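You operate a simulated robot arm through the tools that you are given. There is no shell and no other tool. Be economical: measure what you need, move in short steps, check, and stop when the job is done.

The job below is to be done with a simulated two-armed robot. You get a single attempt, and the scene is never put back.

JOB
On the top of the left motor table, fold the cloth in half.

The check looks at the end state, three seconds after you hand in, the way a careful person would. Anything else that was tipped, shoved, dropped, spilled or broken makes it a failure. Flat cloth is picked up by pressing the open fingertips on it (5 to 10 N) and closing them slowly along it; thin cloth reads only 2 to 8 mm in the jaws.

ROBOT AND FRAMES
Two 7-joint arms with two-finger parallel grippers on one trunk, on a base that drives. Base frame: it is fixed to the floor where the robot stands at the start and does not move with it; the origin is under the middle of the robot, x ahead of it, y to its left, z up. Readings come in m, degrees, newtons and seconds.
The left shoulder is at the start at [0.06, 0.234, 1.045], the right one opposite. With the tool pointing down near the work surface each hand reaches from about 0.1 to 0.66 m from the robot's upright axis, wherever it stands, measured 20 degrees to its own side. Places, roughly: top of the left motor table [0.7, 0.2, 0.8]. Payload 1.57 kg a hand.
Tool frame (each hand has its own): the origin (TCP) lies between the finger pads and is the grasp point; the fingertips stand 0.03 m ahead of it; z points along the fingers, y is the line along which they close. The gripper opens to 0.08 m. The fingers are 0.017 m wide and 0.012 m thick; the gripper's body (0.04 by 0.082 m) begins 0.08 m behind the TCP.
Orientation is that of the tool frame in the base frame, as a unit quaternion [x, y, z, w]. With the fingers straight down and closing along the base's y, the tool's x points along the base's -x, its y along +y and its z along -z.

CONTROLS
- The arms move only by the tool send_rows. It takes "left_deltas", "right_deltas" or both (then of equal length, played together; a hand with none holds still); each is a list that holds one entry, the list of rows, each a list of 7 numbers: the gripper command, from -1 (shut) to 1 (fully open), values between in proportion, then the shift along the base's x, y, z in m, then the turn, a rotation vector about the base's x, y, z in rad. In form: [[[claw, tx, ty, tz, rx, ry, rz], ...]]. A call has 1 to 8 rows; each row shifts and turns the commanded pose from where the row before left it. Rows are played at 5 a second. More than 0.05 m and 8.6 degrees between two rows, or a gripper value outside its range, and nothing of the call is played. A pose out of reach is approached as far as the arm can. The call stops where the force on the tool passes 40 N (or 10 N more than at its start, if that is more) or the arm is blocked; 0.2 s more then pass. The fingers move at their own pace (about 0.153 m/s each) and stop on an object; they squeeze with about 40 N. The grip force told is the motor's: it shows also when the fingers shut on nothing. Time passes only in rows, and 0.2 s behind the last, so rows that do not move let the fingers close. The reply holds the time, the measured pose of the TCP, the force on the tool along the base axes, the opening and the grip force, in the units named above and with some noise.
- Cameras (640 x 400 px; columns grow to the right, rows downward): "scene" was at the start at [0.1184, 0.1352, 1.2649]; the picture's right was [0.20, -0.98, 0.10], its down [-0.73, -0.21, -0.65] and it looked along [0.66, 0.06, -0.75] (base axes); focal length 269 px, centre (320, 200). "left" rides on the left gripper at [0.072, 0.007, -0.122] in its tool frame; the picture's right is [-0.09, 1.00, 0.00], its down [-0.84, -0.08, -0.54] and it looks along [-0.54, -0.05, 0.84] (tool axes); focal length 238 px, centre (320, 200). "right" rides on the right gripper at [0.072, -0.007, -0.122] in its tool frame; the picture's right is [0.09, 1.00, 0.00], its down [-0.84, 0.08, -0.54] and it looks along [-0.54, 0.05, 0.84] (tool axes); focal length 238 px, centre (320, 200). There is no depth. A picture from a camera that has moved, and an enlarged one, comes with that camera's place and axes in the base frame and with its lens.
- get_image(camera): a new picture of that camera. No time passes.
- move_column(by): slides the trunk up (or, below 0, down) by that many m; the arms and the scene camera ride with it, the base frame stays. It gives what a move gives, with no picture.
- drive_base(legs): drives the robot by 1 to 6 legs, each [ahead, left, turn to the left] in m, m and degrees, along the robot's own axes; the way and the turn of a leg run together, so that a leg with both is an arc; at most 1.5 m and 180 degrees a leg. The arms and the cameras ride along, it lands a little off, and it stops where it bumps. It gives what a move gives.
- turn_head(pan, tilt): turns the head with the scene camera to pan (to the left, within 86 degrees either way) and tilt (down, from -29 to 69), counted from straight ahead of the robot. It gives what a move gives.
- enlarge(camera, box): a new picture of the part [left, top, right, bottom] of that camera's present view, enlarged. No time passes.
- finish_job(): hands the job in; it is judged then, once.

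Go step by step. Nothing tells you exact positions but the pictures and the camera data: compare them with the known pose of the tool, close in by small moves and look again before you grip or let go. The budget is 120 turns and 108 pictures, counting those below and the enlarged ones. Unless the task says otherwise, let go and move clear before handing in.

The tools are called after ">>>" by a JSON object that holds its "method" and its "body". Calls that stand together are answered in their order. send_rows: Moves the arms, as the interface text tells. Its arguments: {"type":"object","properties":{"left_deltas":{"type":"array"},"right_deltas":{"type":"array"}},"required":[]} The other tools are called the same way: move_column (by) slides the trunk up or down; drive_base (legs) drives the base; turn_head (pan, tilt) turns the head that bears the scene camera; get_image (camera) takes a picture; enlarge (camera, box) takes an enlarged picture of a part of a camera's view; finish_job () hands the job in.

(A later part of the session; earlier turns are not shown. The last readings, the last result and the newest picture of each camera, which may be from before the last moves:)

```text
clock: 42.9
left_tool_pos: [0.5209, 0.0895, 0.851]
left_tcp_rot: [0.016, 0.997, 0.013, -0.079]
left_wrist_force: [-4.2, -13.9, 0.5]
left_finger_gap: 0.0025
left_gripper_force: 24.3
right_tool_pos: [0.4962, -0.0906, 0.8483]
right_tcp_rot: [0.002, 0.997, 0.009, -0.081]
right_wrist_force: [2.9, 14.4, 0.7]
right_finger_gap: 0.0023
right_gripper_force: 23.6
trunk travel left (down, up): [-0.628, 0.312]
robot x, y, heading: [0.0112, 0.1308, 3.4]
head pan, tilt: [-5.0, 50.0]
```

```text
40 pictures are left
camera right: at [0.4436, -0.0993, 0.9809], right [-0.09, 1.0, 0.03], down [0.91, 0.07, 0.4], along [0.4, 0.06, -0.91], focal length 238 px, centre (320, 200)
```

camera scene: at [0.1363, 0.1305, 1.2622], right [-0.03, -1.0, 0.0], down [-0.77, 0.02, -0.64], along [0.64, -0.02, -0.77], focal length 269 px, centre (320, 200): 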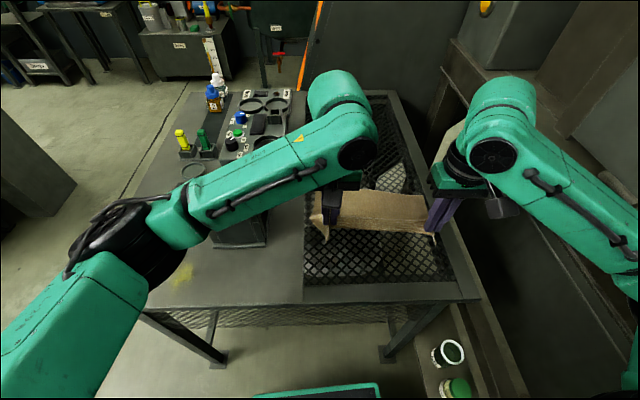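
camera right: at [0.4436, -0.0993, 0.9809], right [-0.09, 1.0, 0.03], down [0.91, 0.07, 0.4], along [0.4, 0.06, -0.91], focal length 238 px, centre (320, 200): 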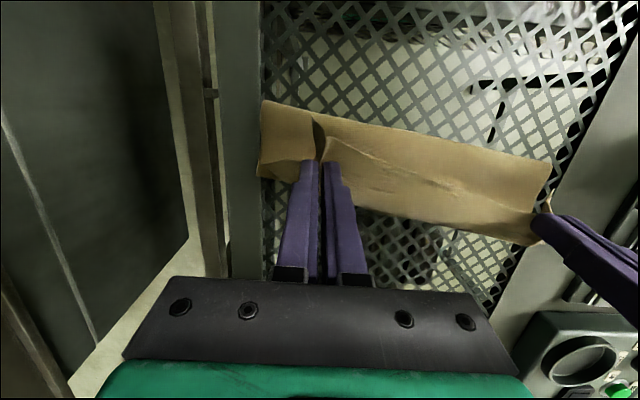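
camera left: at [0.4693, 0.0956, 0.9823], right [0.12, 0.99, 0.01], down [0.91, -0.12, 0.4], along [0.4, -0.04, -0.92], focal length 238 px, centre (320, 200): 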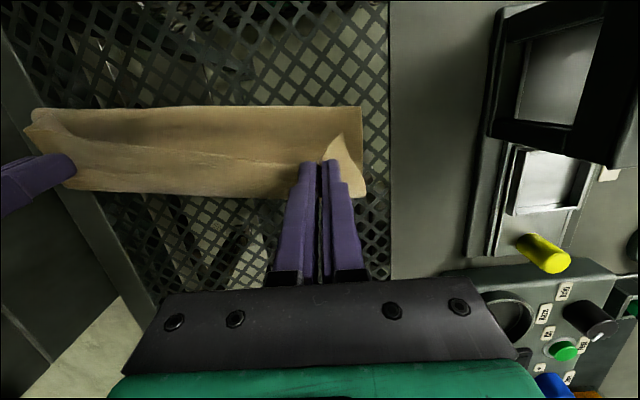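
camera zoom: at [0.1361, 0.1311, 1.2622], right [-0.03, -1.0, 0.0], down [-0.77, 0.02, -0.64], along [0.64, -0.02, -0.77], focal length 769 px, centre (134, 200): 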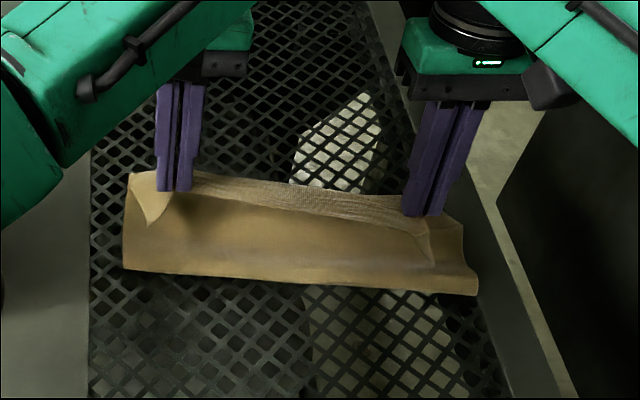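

The crest keeps tucking because pinching across the edge prevents the cloth from turning over in the fingers. I'll unfold it flat again and regrip with the fingers closing perpendicular to the edge (hands yawed 90°), which lets it hinge.

>>> {"method": "send_rows", "body": {"left_deltas": [[[-1, -0.02, 0.002, 0.012, 0, -0.08, 0], [-1, -0.03, 0.002, 0.01, 0, -0.08, 0], [-1, -0.035, 0.002, 0.0, 0, 0, 0], [-1, -0.035, 0.002, -0.015, 0, 0, 0], [-1, -0.025, 0.0, -0.02, 0, 0, 0], [-1, -0.016, 0, -0.02, 0, 0, 0], [-1, -0.006, 0, -0.015, 0, 0, 0], [-1, 0, 0, 0, 0, 0, 0]]], "right_deltas": [[[-1, -0.02, 0.002, 0.012, 0, -0.08, 0], [-1, -0.03, 0.003, 0.01, 0, -0.08, 0], [-1, -0.035, 0.003, 0.0, 0, 0, 0], [-1, -0.035, 0.003, -0.015, 0, 0, 0], [-1, -0.02, 0.0, -0.02, 0, 0, 0], [-1, -0.012, 0, -0.02, 0, 0, 0], [-1, -0.005, 0, -0.015, 0, 0, 0], [-1, 0, 0, 0, 0, 0, 0]]]}}

>>> {"method": "enlarge", "body": {"camera": "scene", "box": [290, 150, 490, 300]}}

```text
clock: 44.7
left_tool_pos: [0.353, 0.1017, 0.8017]
left_tcp_rot: [0.014, 1.0, 0.013, 0.002]
left_wrist_force: [-0.6, -13.0, 2.1]
left_finger_gap: 0.0022
left_gripper_force: 24.1
right_tool_pos: [0.3618, -0.0807, 0.8331]
right_tcp_rot: [0.003, 1.0, 0.009, -0.001]
right_wrist_force: [1.1, 13.4, -2.6]
right_finger_gap: 0.0019
right_gripper_force: 23.9
right hand out of reach, approached as far as the arm can: row 5, 6
trunk travel left (down, up): [-0.628, 0.312]
robot x, y, heading: [0.0078, 0.1301, 3.5]
head pan, tilt: [-5.0, 50.0]
```

```text
2.67 times, centred on (390, 225) of scene
camera zoom: at [0.1371, 0.1326, 1.262], right [-0.03, -1.0, 0.0], down [-0.77, 0.02, -0.64], along [0.64, -0.02, -0.77], focal length 718 px, centre (133, 133)
```

zoom: 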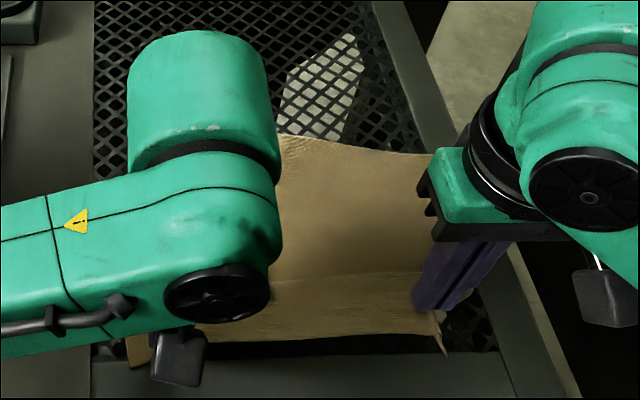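

>>> {"method": "send_rows", "body": {"left_deltas": [[[-1, 0, 0, 0, 0, 0, 0], [-1, 0, 0, -0.003, 0, 0, 0], [-1, 0, 0, -0.002, 0, 0, 0], [-0.7, 0, 0, 0, 0, 0, 0], [-0.4, 0, 0, 0, 0, 0, 0], [-0.4, 0, 0, 0.015, 0, 0, 0], [-0.4, 0, 0, 0.03, 0, 0, 0], [-0.4, 0, 0, 0.04, 0, 0, 0]]], "right_deltas": [[[-1, 0, 0, -0.015, 0, 0, 0], [-1, 0, 0, -0.015, 0, 0, 0], [-1, 0, 0, -0.004, 0, 0, 0], [-0.7, 0, 0, 0, 0, 0, 0], [-0.4, 0, 0, 0, 0, 0, 0], [-0.4, 0, 0, 0.015, 0, 0, 0], [-0.4, 0, 0, 0.03, 0, 0, 0], [-0.4, 0, 0, 0.04, 0, 0, 0]]]}}

>>> {"method": "get_image", "body": {"camera": "left"}}

>>> {"method": "get_image", "body": {"camera": "right"}}

```text
clock: 46.5
left_tool_pos: [0.3535, 0.1011, 0.8833]
left_tcp_rot: [0.013, 1.0, 0.015, 0.003]
left_wrist_force: [0.0, 0.1, -0.6]
left_finger_gap: 0.0241
left_gripper_force: 0.0
right_tool_pos: [0.3593, -0.0779, 0.8833]
right_tcp_rot: [0.002, 1.0, 0.009, -0.002]
right_wrist_force: [-0.6, 0.1, 0.0]
right_finger_gap: 0.0241
right_gripper_force: 0.0
trunk travel left (down, up): [-0.628, 0.312]
robot x, y, heading: [0.0095, 0.1313, 3.5]
head pan, tilt: [-5.0, 50.0]
```

```text
38 pictures are left
camera left: at [0.2811, 0.1058, 1.0048], right [0.12, 0.99, 0.03], down [0.83, -0.12, 0.54], along [0.54, -0.04, -0.84], focal length 238 px, centre (320, 200)
```

left: 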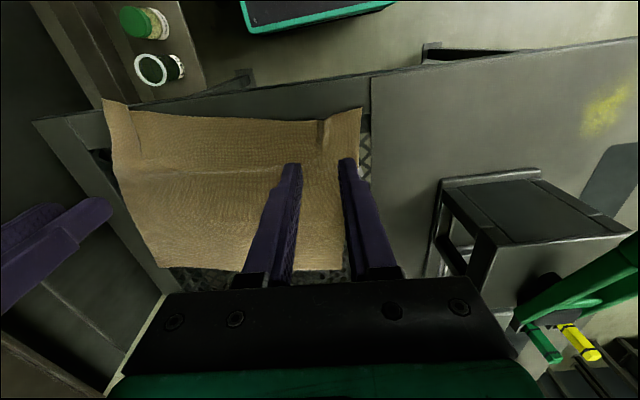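

```text
37 pictures are left
camera right: at [0.2891, -0.0872, 1.0059], right [-0.09, 1.0, 0.02], down [0.84, 0.07, 0.54], along [0.54, 0.06, -0.84], focal length 238 px, centre (320, 200)
```

right: 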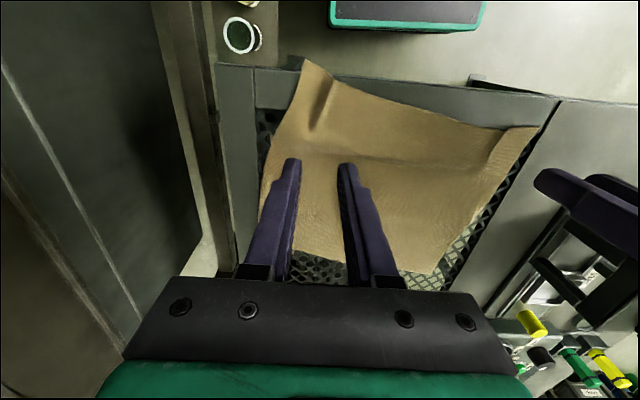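

The cloth is flat again but rotated about 10° and shifted toward me. I'll square it up by pressing closed fingertips near the far corners and dragging forward.

>>> {"method": "send_rows", "body": {"left_deltas": [[[-1, 0.045, -0.004, 0, 0, 0, 0], [-1, 0.045, -0.004, 0, 0, 0, 0], [-1, 0.045, -0.004, 0, 0, 0, 0], [-1, 0.045, -0.004, -0.02, 0, 0, 0], [-1, 0.0, 0, -0.035, 0, 0, 0], [-1, 0, 0, -0.03, 0, 0, 0], [-1, 0, 0, 0, 0, 0, 0]]], "right_deltas": [[[-1, 0.033, -0.008, 0, 0, 0, 0], [-1, 0.033, -0.008, 0, 0, 0, 0], [-1, 0.033, -0.008, 0, 0, 0, 0], [-1, 0.033, -0.008, -0.02, 0, 0, 0], [-1, 0.0, 0, -0.035, 0, 0, 0], [-1, 0, 0, -0.03, 0, 0, 0], [-1, 0, 0, 0, 0, 0, 0]]]}}

>>> {"method": "get_image", "body": {"camera": "right"}}

```text
clock: 48.1
left_tool_pos: [0.5319, 0.0837, 0.7972]
left_tcp_rot: [0.014, 1.0, 0.016, 0.002]
left_wrist_force: [-0.1, 0.3, -0.4]
left_finger_gap: 0.0
left_gripper_force: 21.2
right_tool_pos: [0.4928, -0.1124, 0.8009]
right_tcp_rot: [0.002, 1.0, 0.008, -0.001]
right_wrist_force: [-0.4, -0.7, 0.5]
right_finger_gap: 0.0
right_gripper_force: 21.4
trunk travel left (down, up): [-0.628, 0.312]
robot x, y, heading: [0.0105, 0.1307, 3.3]
head pan, tilt: [-5.0, 50.0]
```

```text
36 pictures are left
camera right: at [0.4206, -0.1215, 0.923], right [-0.09, 1.0, 0.02], down [0.84, 0.07, 0.54], along [0.54, 0.06, -0.84], focal length 238 px, centre (320, 200)
```

right: 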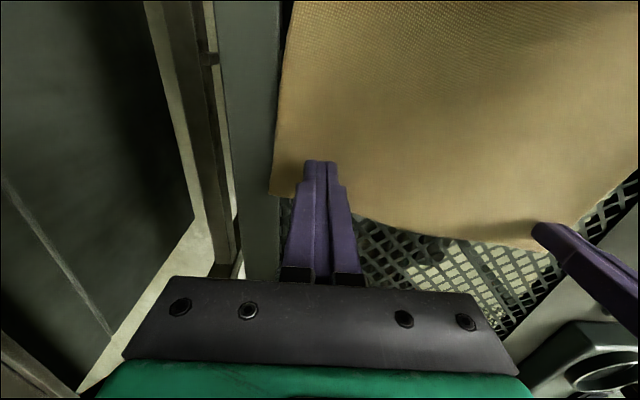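

>>> {"method": "send_rows", "body": {"left_deltas": [[[-1, 0, 0, -0.004, 0, 0, 0], [-1, 0, 0, -0.0025, 0, 0, 0], [-1, 0, 0, 0, 0, 0, 0]]], "right_deltas": [[[-1, 0, 0, -0.006, 0, 0, 0], [-1, 0, 0, -0.003, 0, 0, 0], [-1, 0, 0, 0, 0, 0, 0]]]}}

```text
clock: 48.9
left_tool_pos: [0.5332, 0.0846, 0.7914]
left_tcp_rot: [0.013, 1.0, 0.015, 0.002]
left_wrist_force: [0.1, 0.2, 1.4]
left_finger_gap: 0.0
left_gripper_force: 20.9
right_tool_pos: [0.493, -0.1127, 0.7915]
right_tcp_rot: [0.003, 1.0, 0.009, 0.0]
right_wrist_force: [1.2, -0.7, 6.6]
right_finger_gap: 0.0
right_gripper_force: 20.9
trunk travel left (down, up): [-0.628, 0.312]
robot x, y, heading: [0.01, 0.1303, 3.5]
head pan, tilt: [-5.0, 50.0]
```

>>> {"method": "send_rows", "body": {"left_deltas": [[[-1, 0, 0, -0.001, 0, 0, 0], [-1, 0.004, 0, 0, 0, 0, 0], [-1, 0.004, 0, 0, 0, 0, 0], [-1, 0.004, 0, 0, 0, 0, 0], [-1, 0.004, 0, 0, 0, 0, 0], [-1, 0.004, 0, 0, 0, 0, 0], [-1, 0, 0, 0, 0, 0, 0]]], "right_deltas": [[[-1, 0, 0, -0.0005, 0, 0, 0], [-1, 0.01, 0.002, 0, 0, 0, 0], [-1, 0.01, 0.002, 0, 0, 0, 0], [-1, 0.01, 0.002, 0, 0, 0, 0], [-1, 0.01, 0.002, 0, 0, 0, 0], [-1, 0.012, 0.002, 0, 0, 0, 0], [-1, 0.0, 0, 0, 0, 0, 0]]]}}

>>> {"method": "get_image", "body": {"camera": "right"}}

```text
clock: 50.5
left_tool_pos: [0.5487, 0.0848, 0.7921]
left_tcp_rot: [0.013, 1.0, 0.014, 0.003]
left_wrist_force: [1.2, -0.9, 2.3]
left_finger_gap: 0.0
left_gripper_force: 21.4
left hand out of reach, approached as far as the arm can: row 6
right_tool_pos: [0.5428, -0.1007, 0.7917]
right_tcp_rot: [0.001, 1.0, 0.009, 0.001]
right_wrist_force: [-1.1, -0.4, 8.6]
right_finger_gap: 0.0001
right_gripper_force: 21.8
trunk travel left (down, up): [-0.628, 0.312]
robot x, y, heading: [0.0053, 0.1292, 3.5]
head pan, tilt: [-5.0, 50.0]
```

```text
35 pictures are left
camera right: at [0.4712, -0.1104, 0.9139], right [-0.09, 1.0, 0.02], down [0.84, 0.07, 0.54], along [0.54, 0.06, -0.84], focal length 238 px, centre (320, 200)
```

right: 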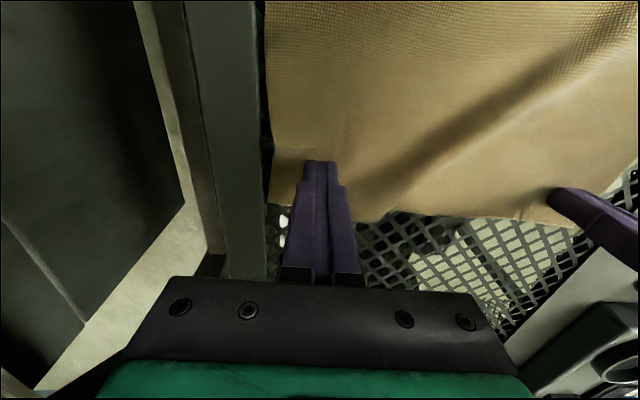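

The far-right corner moved forward nicely. I'll lift, draw back, and start yawing the hands (left counter-clockwise, right clockwise).

>>> {"method": "send_rows", "body": {"left_deltas": [[[-1, 0, 0, 0.03, 0, 0, 0], [-1, 0, 0.01, 0.045, 0, 0, 0], [-0.5, -0.02, 0.01, 0.04, 0, 0, 0.14], [-0.5, -0.04, 0, 0.01, 0, 0, 0.14], [-0.5, -0.04, 0, 0, 0, 0, 0.14], [-0.5, -0.04, 0, 0, 0, 0, 0.14], [-0.5, -0.02, 0, 0, 0, 0, 0.14], [-0.5, 0, 0, 0, 0, 0, 0.14]]], "right_deltas": [[[-1, 0, 0, 0.03, 0, 0, 0], [-1, 0, 0, 0.045, 0, 0, 0], [-0.5, -0.02, 0, 0.04, 0, 0, -0.14], [-0.5, -0.03, 0.01, 0.01, 0, 0, -0.14], [-0.5, -0.03, 0.01, 0, 0, 0, -0.14], [-0.5, -0.03, 0, 0, 0, 0, -0.14], [-0.5, -0.03, 0, 0, 0, 0, -0.14], [-0.5, 0, 0, 0, 0, 0, -0.14]]]}}

>>> {"method": "get_image", "body": {"camera": "scene"}}

```text
clock: 52.3
left_tool_pos: [0.3902, 0.1044, 0.9154]
left_tcp_rot: [-0.397, 0.918, 0.015, -0.005]
left_wrist_force: [-0.2, 0.5, -0.7]
left_finger_gap: 0.0197
left_gripper_force: 0.0
right_tool_pos: [0.4052, -0.0829, 0.9141]
right_tcp_rot: [0.411, 0.912, 0.007, 0.002]
right_wrist_force: [0.1, 0.1, -0.4]
right_finger_gap: 0.0199
right_gripper_force: 0.0
trunk travel left (down, up): [-0.628, 0.312]
robot x, y, heading: [0.0101, 0.1287, 3.2]
head pan, tilt: [-5.0, 50.0]
```

```text
34 pictures are left
camera scene: at [0.1376, 0.1306, 1.262], right [-0.03, -1.0, 0.0], down [-0.77, 0.02, -0.64], along [0.64, -0.02, -0.77], focal length 269 px, centre (320, 200)
```

scene: 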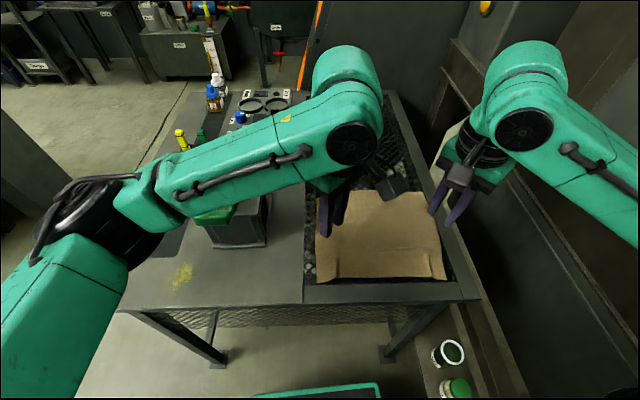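

The cloth is square again. Better plan: grip the far edge with the outer finger just beyond it (bare mesh there), and fold toward me. First I finish yawing the hands, spread apart, and drive 4 cm forward.

>>> {"method": "send_rows", "body": {"left_deltas": [[[-0.4, 0, 0.01, 0, 0, 0, 0.123], [-0.4, 0, 0.01, 0, 0, 0, 0.123], [-0.4, 0, 0, 0, 0, 0, 0.123], [-0.4, 0, 0, 0, 0, 0, 0.123], [-0.4, 0, 0, 0, 0, 0, 0.123], [-0.4, 0, 0, 0, 0, 0, 0.123], [-0.4, 0, 0, 0, 0, 0, 0]]], "right_deltas": [[[-0.4, 0, -0.02, 0, 0, 0, -0.12], [-0.4, 0, -0.02, 0, 0, 0, -0.12], [-0.4, 0, 0, 0, 0, 0, -0.12], [-0.4, 0, 0, 0, 0, 0, -0.12], [-0.4, 0, 0, 0, 0, 0, -0.12], [-0.4, 0, 0, 0, 0, 0, -0.12], [-0.4, 0, 0, 0, 0, 0, 0]]]}}

>>> {"method": "drive_base", "body": {"legs": [[0.04, 0, 0]]}}

>>> {"method": "get_image", "body": {"camera": "scene"}}

```text
clock: 53.9
left_tool_pos: [0.4178, 0.1461, 0.9101]
left_tcp_rot: [-0.701, 0.713, 0.012, -0.009]
left_wrist_force: [0.0, -0.4, 0.3]
left_finger_gap: 0.024
left_gripper_force: 0.0
left hand out of reach, approached as far as the arm can: row 6
right_tool_pos: [0.4054, -0.123, 0.9157]
right_tcp_rot: [0.705, 0.709, 0.008, 0.005]
right_wrist_force: [-0.3, -1.1, 0.4]
right_finger_gap: 0.024
right_gripper_force: 0.0
trunk travel left (down, up): [-0.628, 0.312]
robot x, y, heading: [0.0073, 0.1327, 3.5]
head pan, tilt: [-5.0, 50.0]
```

```text
clock: 54.7
left_tool_pos: [0.4578, 0.1485, 0.9114]
left_tcp_rot: [-0.701, 0.713, 0.012, -0.009]
left_wrist_force: [-0.9, 0.3, -0.3]
left_finger_gap: 0.0242
left_gripper_force: 0.1
right_tool_pos: [0.4439, -0.1203, 0.9156]
right_tcp_rot: [0.705, 0.709, 0.007, 0.006]
right_wrist_force: [0.1, -0.4, -0.2]
right_finger_gap: 0.024
right_gripper_force: 0.0
trunk travel left (down, up): [-0.628, 0.312]
robot x, y, heading: [0.0503, 0.1382, 3.2]
head pan, tilt: [-5.0, 50.0]
```

```text
33 pictures are left
camera scene: at [0.175, 0.1328, 1.2623], right [-0.03, -1.0, 0.0], down [-0.77, 0.02, -0.64], along [0.64, -0.02, -0.77], focal length 269 px, centre (320, 200)
```

scene: 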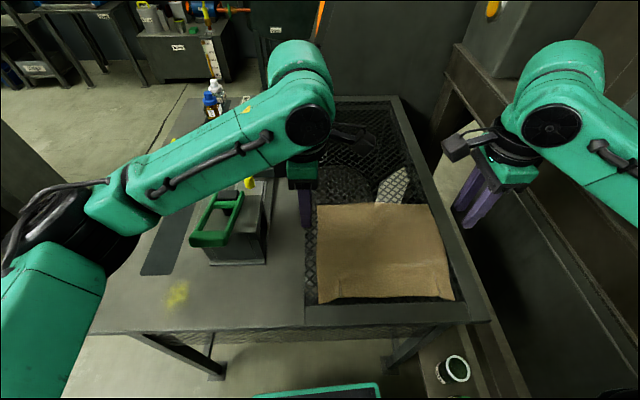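

Cloth is square: x 0.347–0.569, y −0.125–0.127. I'll move both hands above the far edge.

>>> {"method": "send_rows", "body": {"left_deltas": [[[-0.25, 0.03, -0.01, -0.005, 0, 0, 0], [-0.25, 0.035, -0.012, -0.01, 0, 0, 0], [-0.25, 0.039, -0.013, -0.015, 0, 0, 0], [-0.25, 0, 0, -0.02, 0, 0, 0], [-0.25, 0, 0, 0, 0, 0, 0]]], "right_deltas": [[[-0.25, 0.038, 0.002, -0.005, 0, 0, 0], [-0.25, 0.04, 0.003, -0.01, 0, 0, 0], [-0.25, 0.04, 0.003, -0.015, 0, 0, 0], [-0.25, 0, 0, -0.02, 0, 0, 0], [-0.25, 0, 0, 0, 0, 0, 0]]]}}

>>> {"method": "get_image", "body": {"camera": "left"}}

>>> {"method": "get_image", "body": {"camera": "right"}}

```text
clock: 55.9
left_tool_pos: [0.5649, 0.1119, 0.8597]
left_tcp_rot: [-0.7, 0.714, 0.011, -0.01]
left_wrist_force: [0.6, -0.6, 0.6]
left_finger_gap: 0.0299
left_gripper_force: 0.1
right_tool_pos: [0.5623, -0.1144, 0.8642]
right_tcp_rot: [0.705, 0.71, 0.006, 0.006]
right_wrist_force: [0.7, -0.8, -0.3]
right_finger_gap: 0.03
right_gripper_force: 0.1
trunk travel left (down, up): [-0.628, 0.312]
robot x, y, heading: [0.0499, 0.1346, 3.5]
head pan, tilt: [-5.0, 50.0]
```

```text
32 pictures are left
camera left: at [0.5595, 0.0396, 0.9821], right [-0.99, 0.11, 0.03], down [0.11, 0.83, 0.54], along [0.04, 0.54, -0.84], focal length 238 px, centre (320, 200)
```

left: 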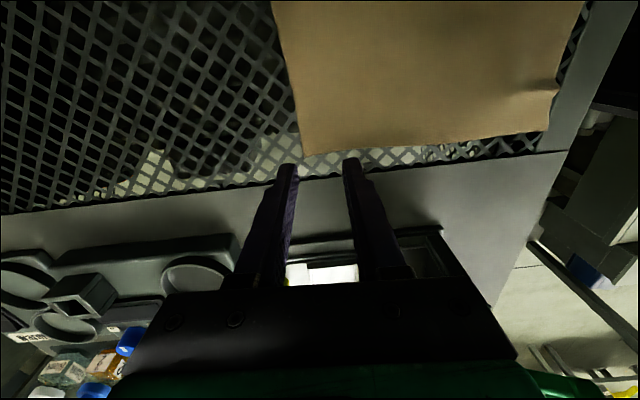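

```text
31 pictures are left
camera right: at [0.5531, -0.0426, 0.987], right [0.99, 0.1, 0.02], down [0.07, -0.84, 0.54], along [0.07, -0.54, -0.84], focal length 238 px, centre (320, 200)
```

right: 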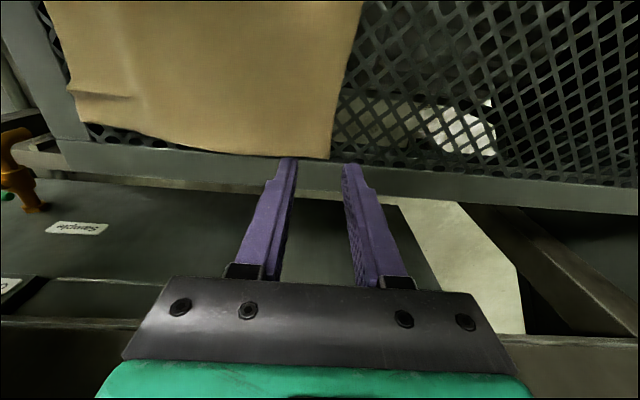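

Hand cameras put the far edge at x≈0.577. I'll shift 7 mm forward so the outer finger is just off the cloth, and descend to near contact.

>>> {"method": "send_rows", "body": {"left_deltas": [[[-0.25, 0.006, -0.003, -0.02, 0, 0, 0], [-0.25, 0, 0, -0.02, 0, 0, 0], [-0.25, 0, 0, -0.02, 0, 0, 0], [-0.25, 0, 0, -0.004, 0, 0, 0], [-0.25, 0, 0, 0, 0, 0, 0]]], "right_deltas": [[[-0.25, 0.008, 0, -0.02, 0, 0, 0], [-0.25, 0, 0, -0.02, 0, 0, 0], [-0.25, 0, 0, -0.02, 0, 0, 0], [-0.25, 0, 0, -0.007, 0, 0, 0], [-0.25, 0, 0, 0, 0, 0, 0]]]}}

>>> {"method": "enlarge", "body": {"camera": "left", "box": [220, 90, 420, 215]}}

>>> {"method": "enlarge", "body": {"camera": "right", "box": [220, 90, 420, 215]}}

```text
clock: 57.1
left_tool_pos: [0.5682, 0.1105, 0.7966]
left_tcp_rot: [-0.7, 0.714, 0.012, -0.01]
left_wrist_force: [-0.2, -0.1, 0.3]
left_finger_gap: 0.0301
left_gripper_force: 0.0
right_tool_pos: [0.5715, -0.1124, 0.7972]
right_tcp_rot: [0.705, 0.71, 0.007, 0.005]
right_wrist_force: [-0.2, 0.1, 0.3]
right_finger_gap: 0.03
right_gripper_force: 0.1
trunk travel left (down, up): [-0.628, 0.312]
robot x, y, heading: [0.0481, 0.1313, 3.3]
head pan, tilt: [-5.0, 50.0]
```

```text
3.20 times, centred on (320, 152) of left
camera zoom: at [0.5641, 0.0383, 0.9175], right [-0.99, 0.11, 0.03], down [0.11, 0.83, 0.54], along [0.04, 0.54, -0.84], focal length 763 px, centre (320, 352)
```

zoom: 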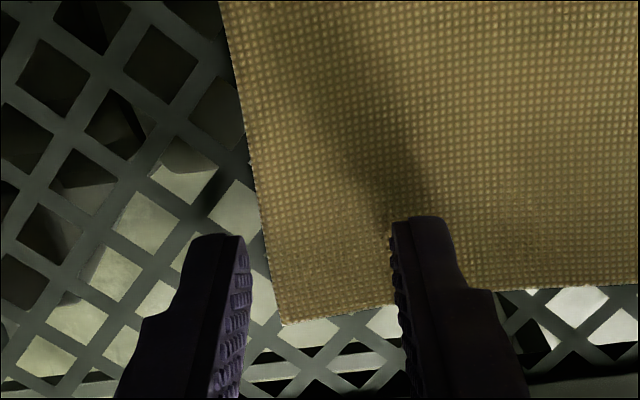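

```text
3.20 times, centred on (320, 152) of right
camera zoom: at [0.5624, -0.0412, 0.9201], right [0.99, 0.1, 0.02], down [0.07, -0.84, 0.54], along [0.07, -0.54, -0.84], focal length 763 px, centre (320, 352)
```

zoom: 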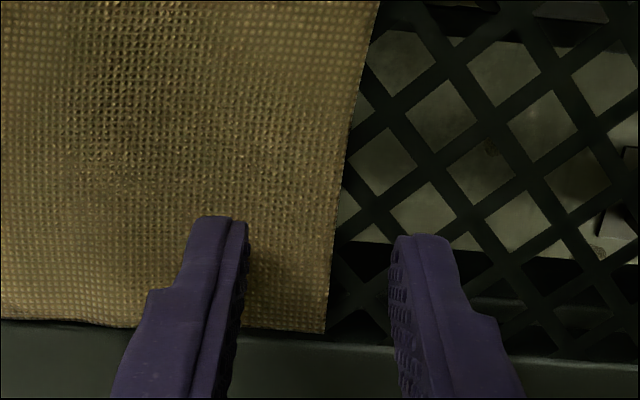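

>>> {"method": "send_rows", "body": {"left_deltas": [[[-0.25, 0, 0, 0, 0, 0, 0], [-0.25, 0, 0, -0.003, 0, 0, 0], [-0.25, 0, 0, -0.002, 0, 0, 0], [-0.25, 0, 0, 0, 0, 0, 0]]], "right_deltas": [[[-0.25, -0.01, 0.002, 0, 0, 0, 0], [-0.25, 0, 0, -0.003, 0, 0, 0], [-0.25, 0, 0, -0.002, 0, 0, 0], [-0.25, 0, 0, 0, 0, 0, 0]]]}}

```text
clock: 58.1
left_tool_pos: [0.5684, 0.1106, 0.7906]
left_tcp_rot: [-0.7, 0.714, 0.01, -0.01]
left_wrist_force: [1.0, -0.4, 3.0]
left_finger_gap: 0.0296
left_gripper_force: 0.1
right_tool_pos: [0.5608, -0.1101, 0.7924]
right_tcp_rot: [0.705, 0.709, 0.007, 0.006]
right_wrist_force: [-0.3, -0.5, -0.7]
right_finger_gap: 0.03
right_gripper_force: 0.1
trunk travel left (down, up): [-0.628, 0.312]
robot x, y, heading: [0.0522, 0.1327, 3.3]
head pan, tilt: [-5.0, 50.0]
```

>>> {"method": "send_rows", "body": {"left_deltas": [[[-0.25, 0, 0, -0.0005, 0, 0, 0], [-0.25, 0, 0, 0, 0, 0, 0]]], "right_deltas": [[[-0.25, 0, 0, -0.002, 0, 0, 0], [-0.25, 0, 0, 0, 0, 0, 0]]]}}

```text
clock: 58.7
left_tool_pos: [0.5682, 0.1115, 0.7912]
left_tcp_rot: [-0.7, 0.714, 0.011, -0.009]
left_wrist_force: [0.5, -0.3, 3.5]
left_finger_gap: 0.0297
left_gripper_force: 0.1
right_tool_pos: [0.5612, -0.1098, 0.791]
right_tcp_rot: [0.705, 0.709, 0.008, 0.006]
right_wrist_force: [0.3, -0.1, 5.6]
right_finger_gap: 0.03
right_gripper_force: 0.0
trunk travel left (down, up): [-0.628, 0.312]
robot x, y, heading: [0.0525, 0.1306, 3.4]
head pan, tilt: [-5.0, 50.0]
```

Light contact on both. One more half-millimetre on the left, then close slowly.

>>> {"method": "send_rows", "body": {"left_deltas": [[[-0.25, 0, 0, -0.0007, 0, 0, 0], [-0.38, 0, 0, 0, 0, 0, 0], [-0.5, 0, 0, 0, 0, 0, 0], [-0.62, 0, 0, 0, 0, 0, 0], [-0.74, 0, 0, 0, 0, 0, 0], [-0.87, 0, 0, 0, 0, 0, 0], [-1, 0, 0, 0, 0, 0, 0], [-1, 0, 0, 0, 0, 0, 0]]], "right_deltas": [[[-0.25, 0, 0, -0.0003, 0, 0, 0], [-0.38, 0, 0, 0, 0, 0, 0], [-0.5, 0, 0, 0, 0, 0, 0], [-0.62, 0, 0, 0, 0, 0, 0], [-0.74, 0, 0, 0, 0, 0, 0], [-0.87, 0, 0, 0, 0, 0, 0], [-1, 0, 0, 0, 0, 0, 0], [-1, 0, 0, 0, 0, 0, 0]]]}}

>>> {"method": "enlarge", "body": {"camera": "left", "box": [220, 90, 420, 215]}}

>>> {"method": "enlarge", "body": {"camera": "right", "box": [220, 90, 420, 215]}}

```text
clock: 60.5
left_tool_pos: [0.5674, 0.1116, 0.7908]
left_tcp_rot: [-0.7, 0.714, 0.01, -0.009]
left_wrist_force: [1.8, -0.9, 14.5]
left_finger_gap: 0.0024
left_gripper_force: 23.6
right_tool_pos: [0.5598, -0.1102, 0.7922]
right_tcp_rot: [0.705, 0.71, 0.007, 0.005]
right_wrist_force: [-0.7, 0.0, 0.8]
right_finger_gap: 0.0021
right_gripper_force: 24.0
trunk travel left (down, up): [-0.628, 0.312]
robot x, y, heading: [0.0484, 0.1346, 3.3]
head pan, tilt: [-5.0, 50.0]
```

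```text
3.20 times, centred on (320, 152) of left
camera zoom: at [0.5632, 0.0383, 0.9126], right [-0.99, 0.11, 0.03], down [0.11, 0.83, 0.54], along [0.04, 0.54, -0.84], focal length 763 px, centre (320, 352)
```

zoom: 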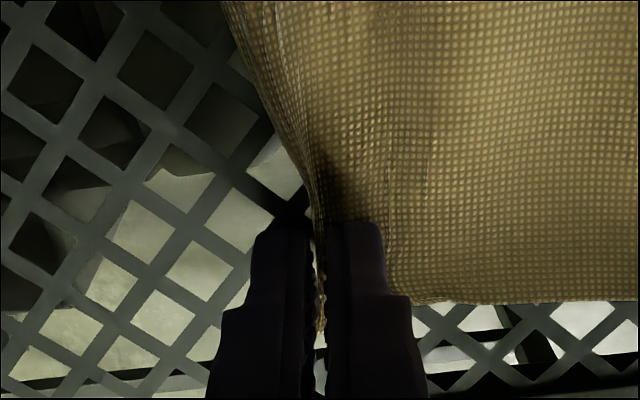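

```text
3.20 times, centred on (320, 152) of right
camera zoom: at [0.5512, -0.0392, 0.9143], right [0.99, 0.1, 0.02], down [0.07, -0.84, 0.54], along [0.07, -0.54, -0.84], focal length 763 px, centre (320, 352)
```

zoom: 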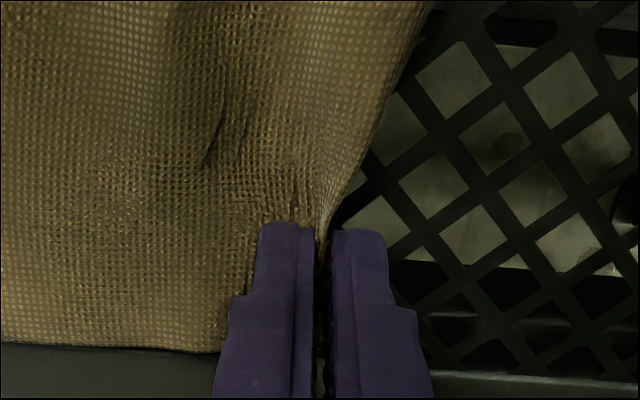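

Both hands pinch right at the far edge (about 2 mm each). Now I lift and move toward me along the arc.

>>> {"method": "send_rows", "body": {"left_deltas": [[[-1, -0.003, 0, 0.015, 0, 0, 0], [-1, -0.006, 0, 0.018, 0, 0, 0], [-1, -0.012, 0, 0.018, 0, 0, 0], [-1, -0.016, 0, 0.016, 0, 0, 0], [-1, -0.018, 0, 0.012, 0, 0, 0], [-1, 0, 0, 0, 0, 0, 0]]], "right_deltas": [[[-1, -0.003, 0, 0.015, 0, 0, 0], [-1, -0.006, 0, 0.018, 0, 0, 0], [-1, -0.012, 0, 0.018, 0, 0, 0], [-1, -0.016, 0, 0.016, 0, 0, 0], [-1, -0.018, 0, 0.012, 0, 0, 0], [-1, 0, 0, 0, 0, 0, 0]]]}}

>>> {"method": "get_image", "body": {"camera": "scene"}}

```text
clock: 61.9
left_tool_pos: [0.5152, 0.1104, 0.8704]
left_tcp_rot: [-0.7, 0.714, 0.013, -0.01]
left_wrist_force: [0.3, -0.2, -0.2]
left_finger_gap: 0.0024
left_gripper_force: 24.0
right_tool_pos: [0.5071, -0.1112, 0.8705]
right_tcp_rot: [0.705, 0.709, 0.006, 0.004]
right_wrist_force: [-0.2, -0.2, -0.1]
right_finger_gap: 0.0022
right_gripper_force: 23.2
trunk travel left (down, up): [-0.628, 0.312]
robot x, y, heading: [0.0522, 0.1299, 3.3]
head pan, tilt: [-5.0, 50.0]
```

```text
26 pictures are left
camera scene: at [0.1773, 0.1327, 1.262], right [-0.03, -1.0, 0.0], down [-0.77, 0.02, -0.64], along [0.64, -0.02, -0.77], focal length 269 px, centre (320, 200)
```

scene: 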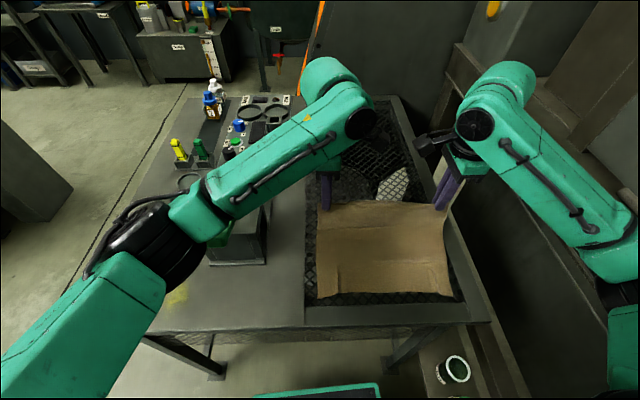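

Lifted cleanly without dragging. I'll drive the base back 9 cm, carrying the edge over the fold line.

>>> {"method": "drive_base", "body": {"legs": [[-0.09, 0, 0]]}}

>>> {"method": "get_image", "body": {"camera": "scene"}}

```text
clock: 63.0
left_tool_pos: [0.426, 0.1057, 0.8701]
left_tcp_rot: [-0.699, 0.715, 0.012, -0.009]
left_wrist_force: [0.2, -0.7, 0.6]
left_finger_gap: 0.0026
left_gripper_force: 23.5
right_tool_pos: [0.4184, -0.1159, 0.871]
right_tcp_rot: [0.705, 0.709, 0.007, 0.005]
right_wrist_force: [0.0, -0.2, 0.7]
right_finger_gap: 0.0023
right_gripper_force: 23.7
trunk travel left (down, up): [-0.628, 0.312]
robot x, y, heading: [-0.0403, 0.1309, 3.2]
head pan, tilt: [-5.0, 50.0]
```

```text
25 pictures are left
camera scene: at [0.0881, 0.1274, 1.2621], right [-0.03, -1.0, 0.0], down [-0.77, 0.02, -0.64], along [0.64, -0.02, -0.77], focal length 269 px, centre (320, 200)
```

scene: 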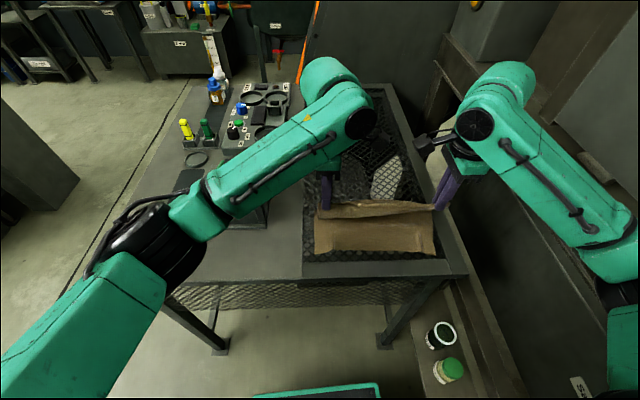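

The near edge stayed put at about x 0.36. I'll continue down toward it while tilting the fingers to point forward, so the top layer lies flat.

>>> {"method": "send_rows", "body": {"left_deltas": [[[-1, -0.015, 0.001, -0.004, 0, -0.12, 0], [-1, -0.015, 0.001, -0.006, 0, -0.12, 0], [-1, -0.015, 0.0, -0.008, 0, -0.12, 0], [-1, -0.014, 0, -0.01, 0, -0.12, 0], [-1, -0.01, 0, -0.012, 0, -0.12, 0], [-1, 0, 0, 0, 0, 0, 0]]], "right_deltas": [[[-1, -0.014, 0, -0.004, 0, -0.12, 0], [-1, -0.014, 0, -0.006, 0, -0.12, 0], [-1, -0.014, 0, -0.008, 0, -0.12, 0], [-1, -0.013, 0, -0.01, 0, -0.12, 0], [-1, -0.009, 0, -0.012, 0, -0.12, 0], [-1, 0, 0, 0, 0, 0, 0]]]}}

>>> {"method": "enlarge", "body": {"camera": "scene", "box": [290, 150, 490, 290]}}

>>> {"method": "get_image", "body": {"camera": "left"}}

```text
clock: 64.4
left_tool_pos: [0.3578, 0.1065, 0.8303]
left_tcp_rot: [-0.671, 0.686, -0.194, 0.203]
left_wrist_force: [0.4, -0.1, 0.7]
left_finger_gap: 0.0023
left_gripper_force: 23.9
right_tool_pos: [0.3853, -0.1063, 0.8439]
right_tcp_rot: [0.652, 0.696, 0.214, 0.214]
right_wrist_force: [0.5, 0.1, -0.1]
right_finger_gap: 0.0026
right_gripper_force: 24.0
right hand out of reach, approached as far as the arm can: row 3, 4
trunk travel left (down, up): [-0.628, 0.312]
robot x, y, heading: [-0.0382, 0.1253, 3.3]
head pan, tilt: [-5.0, 50.0]
```

```text
2.86 times, centred on (390, 220) of scene
camera zoom: at [0.0894, 0.1248, 1.262], right [-0.03, -1.0, 0.0], down [-0.77, 0.02, -0.64], along [0.64, -0.02, -0.77], focal length 769 px, centre (120, 143)
```

zoom: 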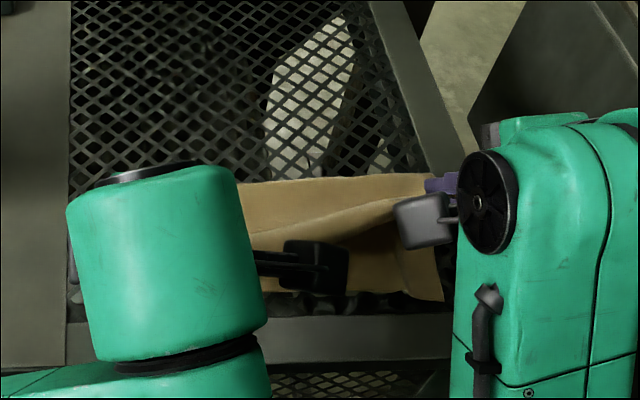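

```text
23 pictures are left
camera left: at [0.2855, 0.0332, 0.9282], right [-0.84, 0.11, -0.54], down [-0.21, 0.83, 0.51], along [0.5, 0.54, -0.67], focal length 238 px, centre (320, 200)
```

left: 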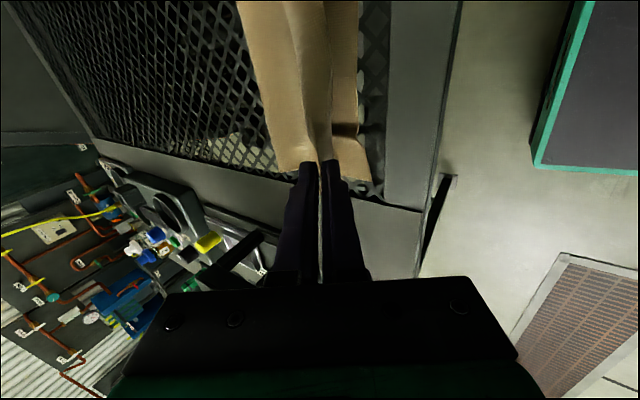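

The right arm hit its near limit. I'll ease the left forward 3 cm, then drive back 3.5 cm so both land over the near edge.

>>> {"method": "send_rows", "body": {"left_deltas": [[[-1, 0.015, 0, 0.006, 0, 0, 0], [-1, 0.015, 0, 0.005, 0, 0, 0], [-1, 0, 0, 0, 0, 0, 0]]]}}

>>> {"method": "drive_base", "body": {"legs": [[-0.035, 0, 0]]}}

>>> {"method": "get_image", "body": {"camera": "scene"}}

>>> {"method": "get_image", "body": {"camera": "right"}}

```text
clock: 65.2
left_tool_pos: [0.386, 0.1086, 0.841]
left_tcp_rot: [-0.672, 0.685, -0.196, 0.202]
left_wrist_force: [0.8, -0.4, 0.0]
left_finger_gap: 0.0023
left_gripper_force: 24.0
right_tool_pos: [0.3846, -0.1032, 0.8465]
right_tcp_rot: [0.651, 0.696, 0.215, 0.214]
right_wrist_force: [-0.2, -0.9, -0.1]
right_finger_gap: 0.0025
right_gripper_force: 23.1
trunk travel left (down, up): [-0.628, 0.312]
robot x, y, heading: [-0.0364, 0.1257, 3.4]
head pan, tilt: [-5.0, 50.0]
```

```text
clock: 66.1
left_tool_pos: [0.3509, 0.1058, 0.8405]
left_tcp_rot: [-0.672, 0.685, -0.196, 0.201]
left_wrist_force: [-0.3, -0.7, -1.1]
left_finger_gap: 0.002
left_gripper_force: 24.0
right_tool_pos: [0.3489, -0.1046, 0.8463]
right_tcp_rot: [0.651, 0.696, 0.215, 0.213]
right_wrist_force: [0.4, -0.7, 0.3]
right_finger_gap: 0.0023
right_gripper_force: 23.3
trunk travel left (down, up): [-0.628, 0.312]
robot x, y, heading: [-0.0763, 0.1241, 3.3]
head pan, tilt: [-5.0, 50.0]
```

```text
22 pictures are left
camera scene: at [0.0529, 0.1254, 1.2621], right [-0.03, -1.0, 0.0], down [-0.77, 0.02, -0.64], along [0.64, -0.02, -0.77], focal length 269 px, centre (320, 200)
```

scene: 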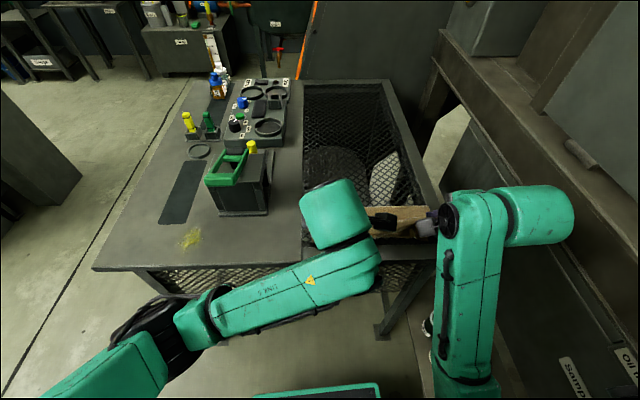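

```text
21 pictures are left
camera right: at [0.2692, -0.0366, 0.9412], right [0.81, 0.15, 0.57], down [-0.2, -0.84, 0.5], along [0.56, -0.52, -0.65], focal length 238 px, centre (320, 200)
```

right: 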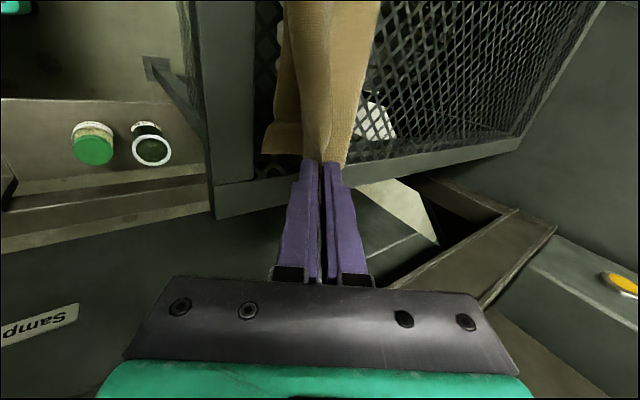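

Fold line at about x 0.458, near edge 0.352, tips now about 0.367: right where I want. Lowering straight down onto the near edge.

>>> {"method": "send_rows", "body": {"left_deltas": [[[-1, -0.001, 0, -0.015, 0, 0, 0], [-1, -0.001, 0, -0.015, 0, 0, 0], [-1, 0, 0, -0.008, 0, 0, 0], [-1, 0, 0, -0.003, 0, 0, 0], [-1, 0, 0, 0, 0, 0, 0]]], "right_deltas": [[[-1, -0.001, 0, -0.016, 0, 0, 0], [-1, -0.001, 0, -0.016, 0, 0, 0], [-1, 0, 0, -0.01, 0, 0, 0], [-1, 0, 0, -0.003, 0, 0, 0], [-1, 0, 0, 0, 0, 0, 0]]]}}

>>> {"method": "get_image", "body": {"camera": "right"}}

>>> {"method": "get_image", "body": {"camera": "left"}}

```text
clock: 67.3
left_tool_pos: [0.3494, 0.1066, 0.7987]
left_tcp_rot: [-0.671, 0.686, -0.196, 0.202]
left_wrist_force: [-0.5, -0.4, 0.1]
left_finger_gap: 0.0023
left_gripper_force: 23.7
right_tool_pos: [0.347, -0.1054, 0.8006]
right_tcp_rot: [0.651, 0.696, 0.214, 0.214]
right_wrist_force: [0.0, 0.0, -0.1]
right_finger_gap: 0.0023
right_gripper_force: 23.4
trunk travel left (down, up): [-0.628, 0.312]
robot x, y, heading: [-0.0738, 0.1257, 3.2]
head pan, tilt: [-5.0, 50.0]
```

```text
20 pictures are left
camera right: at [0.2667, -0.0374, 0.8958], right [0.81, 0.15, 0.57], down [-0.2, -0.84, 0.5], along [0.56, -0.52, -0.65], focal length 238 px, centre (320, 200)
```

right: 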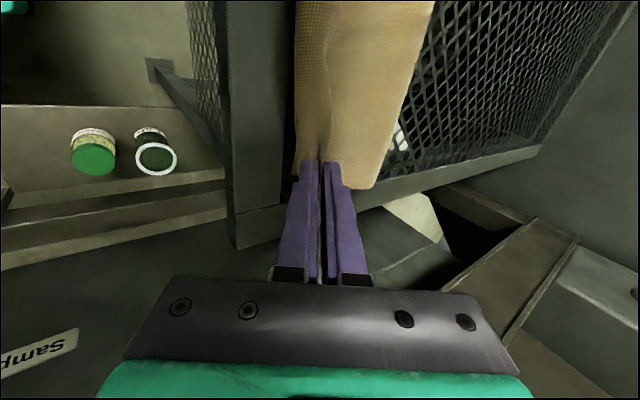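

```text
19 pictures are left
camera left: at [0.2773, 0.0337, 0.8976], right [-0.84, 0.11, -0.54], down [-0.21, 0.83, 0.51], along [0.5, 0.54, -0.67], focal length 238 px, centre (320, 200)
```

left: 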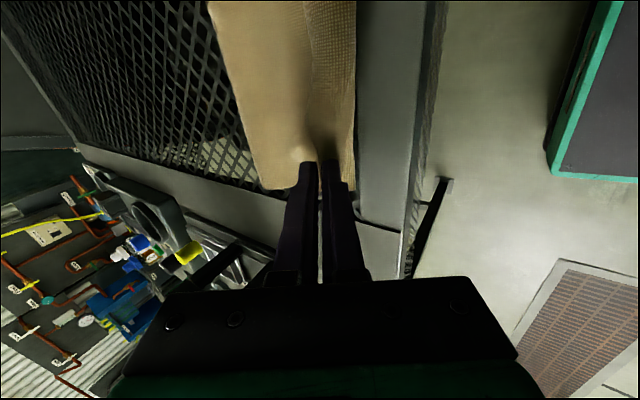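

The fold looks clean. I'll release gently and retreat along the finger direction.

>>> {"method": "send_rows", "body": {"left_deltas": [[[-1, 0, 0, -0.002, 0, 0, 0], [-0.85, 0, 0, 0, 0, 0, 0], [-0.7, 0, 0, 0, 0, 0, 0], [-0.7, -0.005, 0, 0.008, 0, 0, 0], [-0.7, -0.008, 0, 0.013, 0, 0, 0], [-0.7, -0.01, 0, 0.025, 0, 0, 0], [-0.7, 0, 0, 0.045, 0, 0, 0], [-0.7, 0, 0, 0.045, 0, 0, 0]]], "right_deltas": [[[-1, 0, 0, -0.003, 0, 0, 0], [-0.85, 0, 0, 0, 0, 0, 0], [-0.7, 0, 0, 0, 0, 0, 0], [-0.7, 0, 0, 0.01, 0, 0, 0], [-0.7, 0, 0, 0.015, 0, 0, 0], [-0.7, 0, 0, 0.025, 0, 0, 0], [-0.7, 0, 0, 0.045, 0, 0, 0], [-0.7, 0, 0, 0.045, 0, 0, 0]]]}}

>>> {"method": "get_image", "body": {"camera": "scene"}}

>>> {"method": "get_image", "body": {"camera": "right"}}

```text
clock: 69.0
left_tool_pos: [0.3368, 0.1752, 0.8325]
left_tcp_rot: [-0.663, 0.684, -0.099, 0.287]
left_wrist_force: [0.6, 0.5, -1.1]
left_finger_gap: 0.0124
left_gripper_force: 0.2
left hand out of reach, approached as far as the arm can: row 8
right_tool_pos: [0.3449, -0.1545, 0.8894]
right_tcp_rot: [0.647, 0.697, 0.144, 0.274]
right_wrist_force: [0.3, 0.3, 0.5]
right_finger_gap: 0.012
right_gripper_force: 0.1
right hand out of reach, approached as far as the arm can: row 7, 8
trunk travel left (down, up): [-0.628, 0.312]
robot x, y, heading: [-0.0751, 0.1309, 3.2]
head pan, tilt: [-5.0, 50.0]
stopped in row 8 (left hand): the arm was blocked; the commanded pose is now the measured one
```

```text
18 pictures are left
camera scene: at [0.0532, 0.1251, 1.262], right [-0.03, -1.0, 0.0], down [-0.77, 0.02, -0.64], along [0.64, -0.02, -0.77], focal length 269 px, centre (320, 200)
```

scene: 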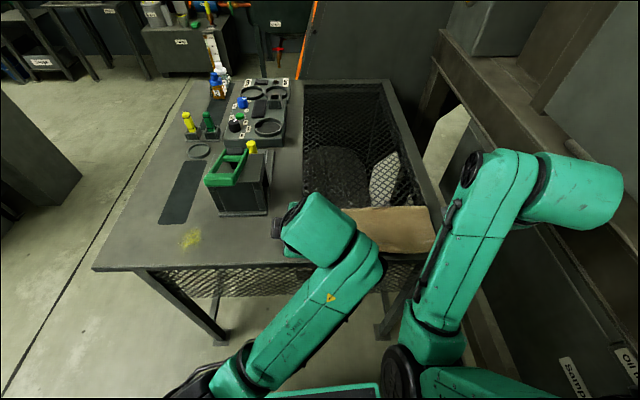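

```text
17 pictures are left
camera right: at [0.2697, -0.0658, 0.972], right [0.82, 0.21, 0.54], down [-0.23, -0.73, 0.65], along [0.53, -0.65, -0.55], focal length 238 px, centre (320, 200)
```

right: 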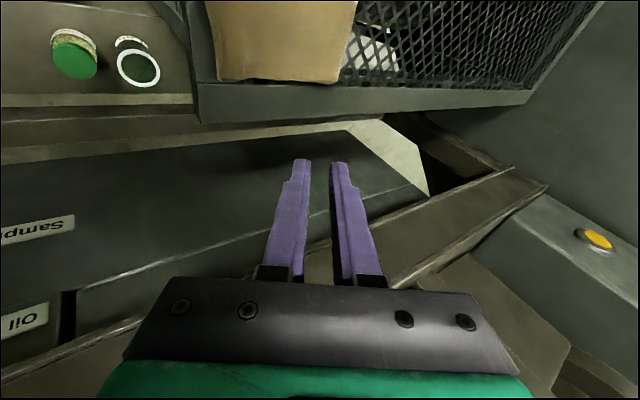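

Released; the arms reached a joint limit and drifted outward but touched nothing. I'll back the base away to clear the table and look.

>>> {"method": "drive_base", "body": {"legs": [[-0.12, 0, 0]]}}

>>> {"method": "get_image", "body": {"camera": "scene"}}

```text
clock: 70.2
left_tool_pos: [0.2157, 0.17, 0.834]
left_tcp_rot: [-0.664, 0.684, -0.1, 0.287]
left_wrist_force: [0.5, 0.0, 0.0]
left_finger_gap: 0.0118
left_gripper_force: 0.0
right_tool_pos: [0.2238, -0.1588, 0.8904]
right_tcp_rot: [0.646, 0.698, 0.144, 0.273]
right_wrist_force: [-0.7, -0.5, -0.7]
right_finger_gap: 0.012
right_gripper_force: 0.1
trunk travel left (down, up): [-0.628, 0.312]
robot x, y, heading: [-0.1913, 0.1177, 3.4]
head pan, tilt: [-5.0, 50.0]
```

```text
16 pictures are left
camera scene: at [-0.0685, 0.1187, 1.2622], right [-0.03, -1.0, 0.0], down [-0.77, 0.02, -0.64], along [0.64, -0.02, -0.77], focal length 269 px, centre (320, 200)
```

scene: 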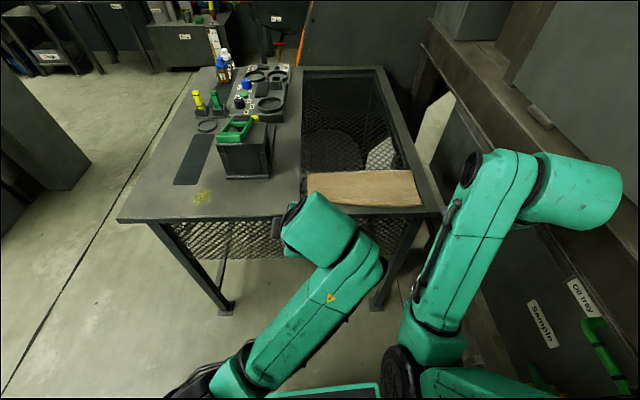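

>>> {"method": "enlarge", "body": {"camera": "scene", "box": [290, 150, 440, 225]}}

```text
4.27 times, centred on (365, 188) of scene
camera zoom: at [-0.0685, 0.1187, 1.2622], right [-0.03, -1.0, 0.0], down [-0.77, 0.02, -0.64], along [0.64, -0.02, -0.77], focal length 1148 px, centre (128, 253)
```

zoom: 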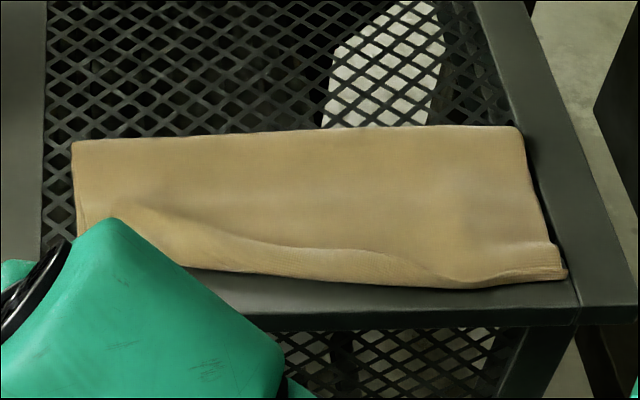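

The cloth is folded; there's a line near the front edge I need to inspect. I'll move the left hand up and out of the view.

>>> {"method": "send_rows", "body": {"left_deltas": [[[-0.5, 0, 0.03, 0.02, 0, 0.12, 0], [-0.5, 0, 0.03, 0.02, 0, 0.12, 0], [-0.5, 0, 0.03, 0.02, 0, 0.12, 0], [-0.5, 0, 0.03, 0.02, 0, 0.12, 0], [-0.5, 0, 0.03, 0.03, 0, 0, 0], [-0.5, 0, 0.03, 0.03, 0, 0, 0]]]}}

>>> {"method": "enlarge", "body": {"camera": "scene", "box": [290, 150, 440, 225]}}

```text
clock: 70.7
left_tool_pos: [0.2132, 0.2685, 0.8176]
left_tcp_rot: [-0.648, 0.696, 0.043, 0.306]
left_wrist_force: [1.0, 0.1, -0.2]
left_finger_gap: 0.0203
left_gripper_force: 0.1
left hand out of reach, approached as far as the arm can: row 2
right_tool_pos: [0.2246, -0.1584, 0.8915]
right_tcp_rot: [0.646, 0.698, 0.144, 0.274]
right_wrist_force: [0.9, -0.7, -0.4]
right_finger_gap: 0.0118
right_gripper_force: 0.0
trunk travel left (down, up): [-0.628, 0.312]
robot x, y, heading: [-0.194, 0.1172, 3.4]
head pan, tilt: [-5.0, 50.0]
stopped in row 2 (left hand): the arm was blocked; the commanded pose is now the measured one
```

```text
4.27 times, centred on (365, 188) of scene
camera zoom: at [-0.068, 0.1196, 1.2621], right [-0.03, -1.0, 0.0], down [-0.77, 0.02, -0.64], along [0.64, -0.02, -0.77], focal length 1148 px, centre (128, 253)
```

zoom: 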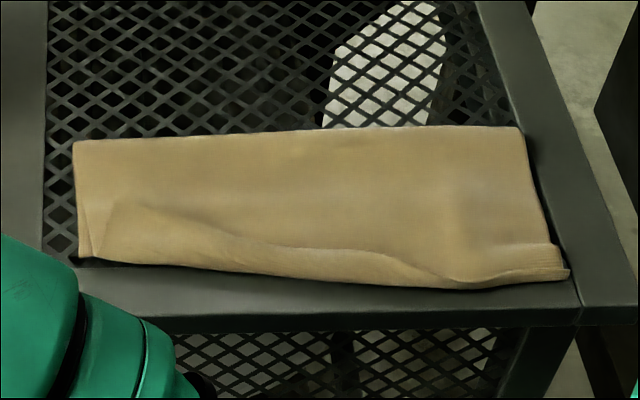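

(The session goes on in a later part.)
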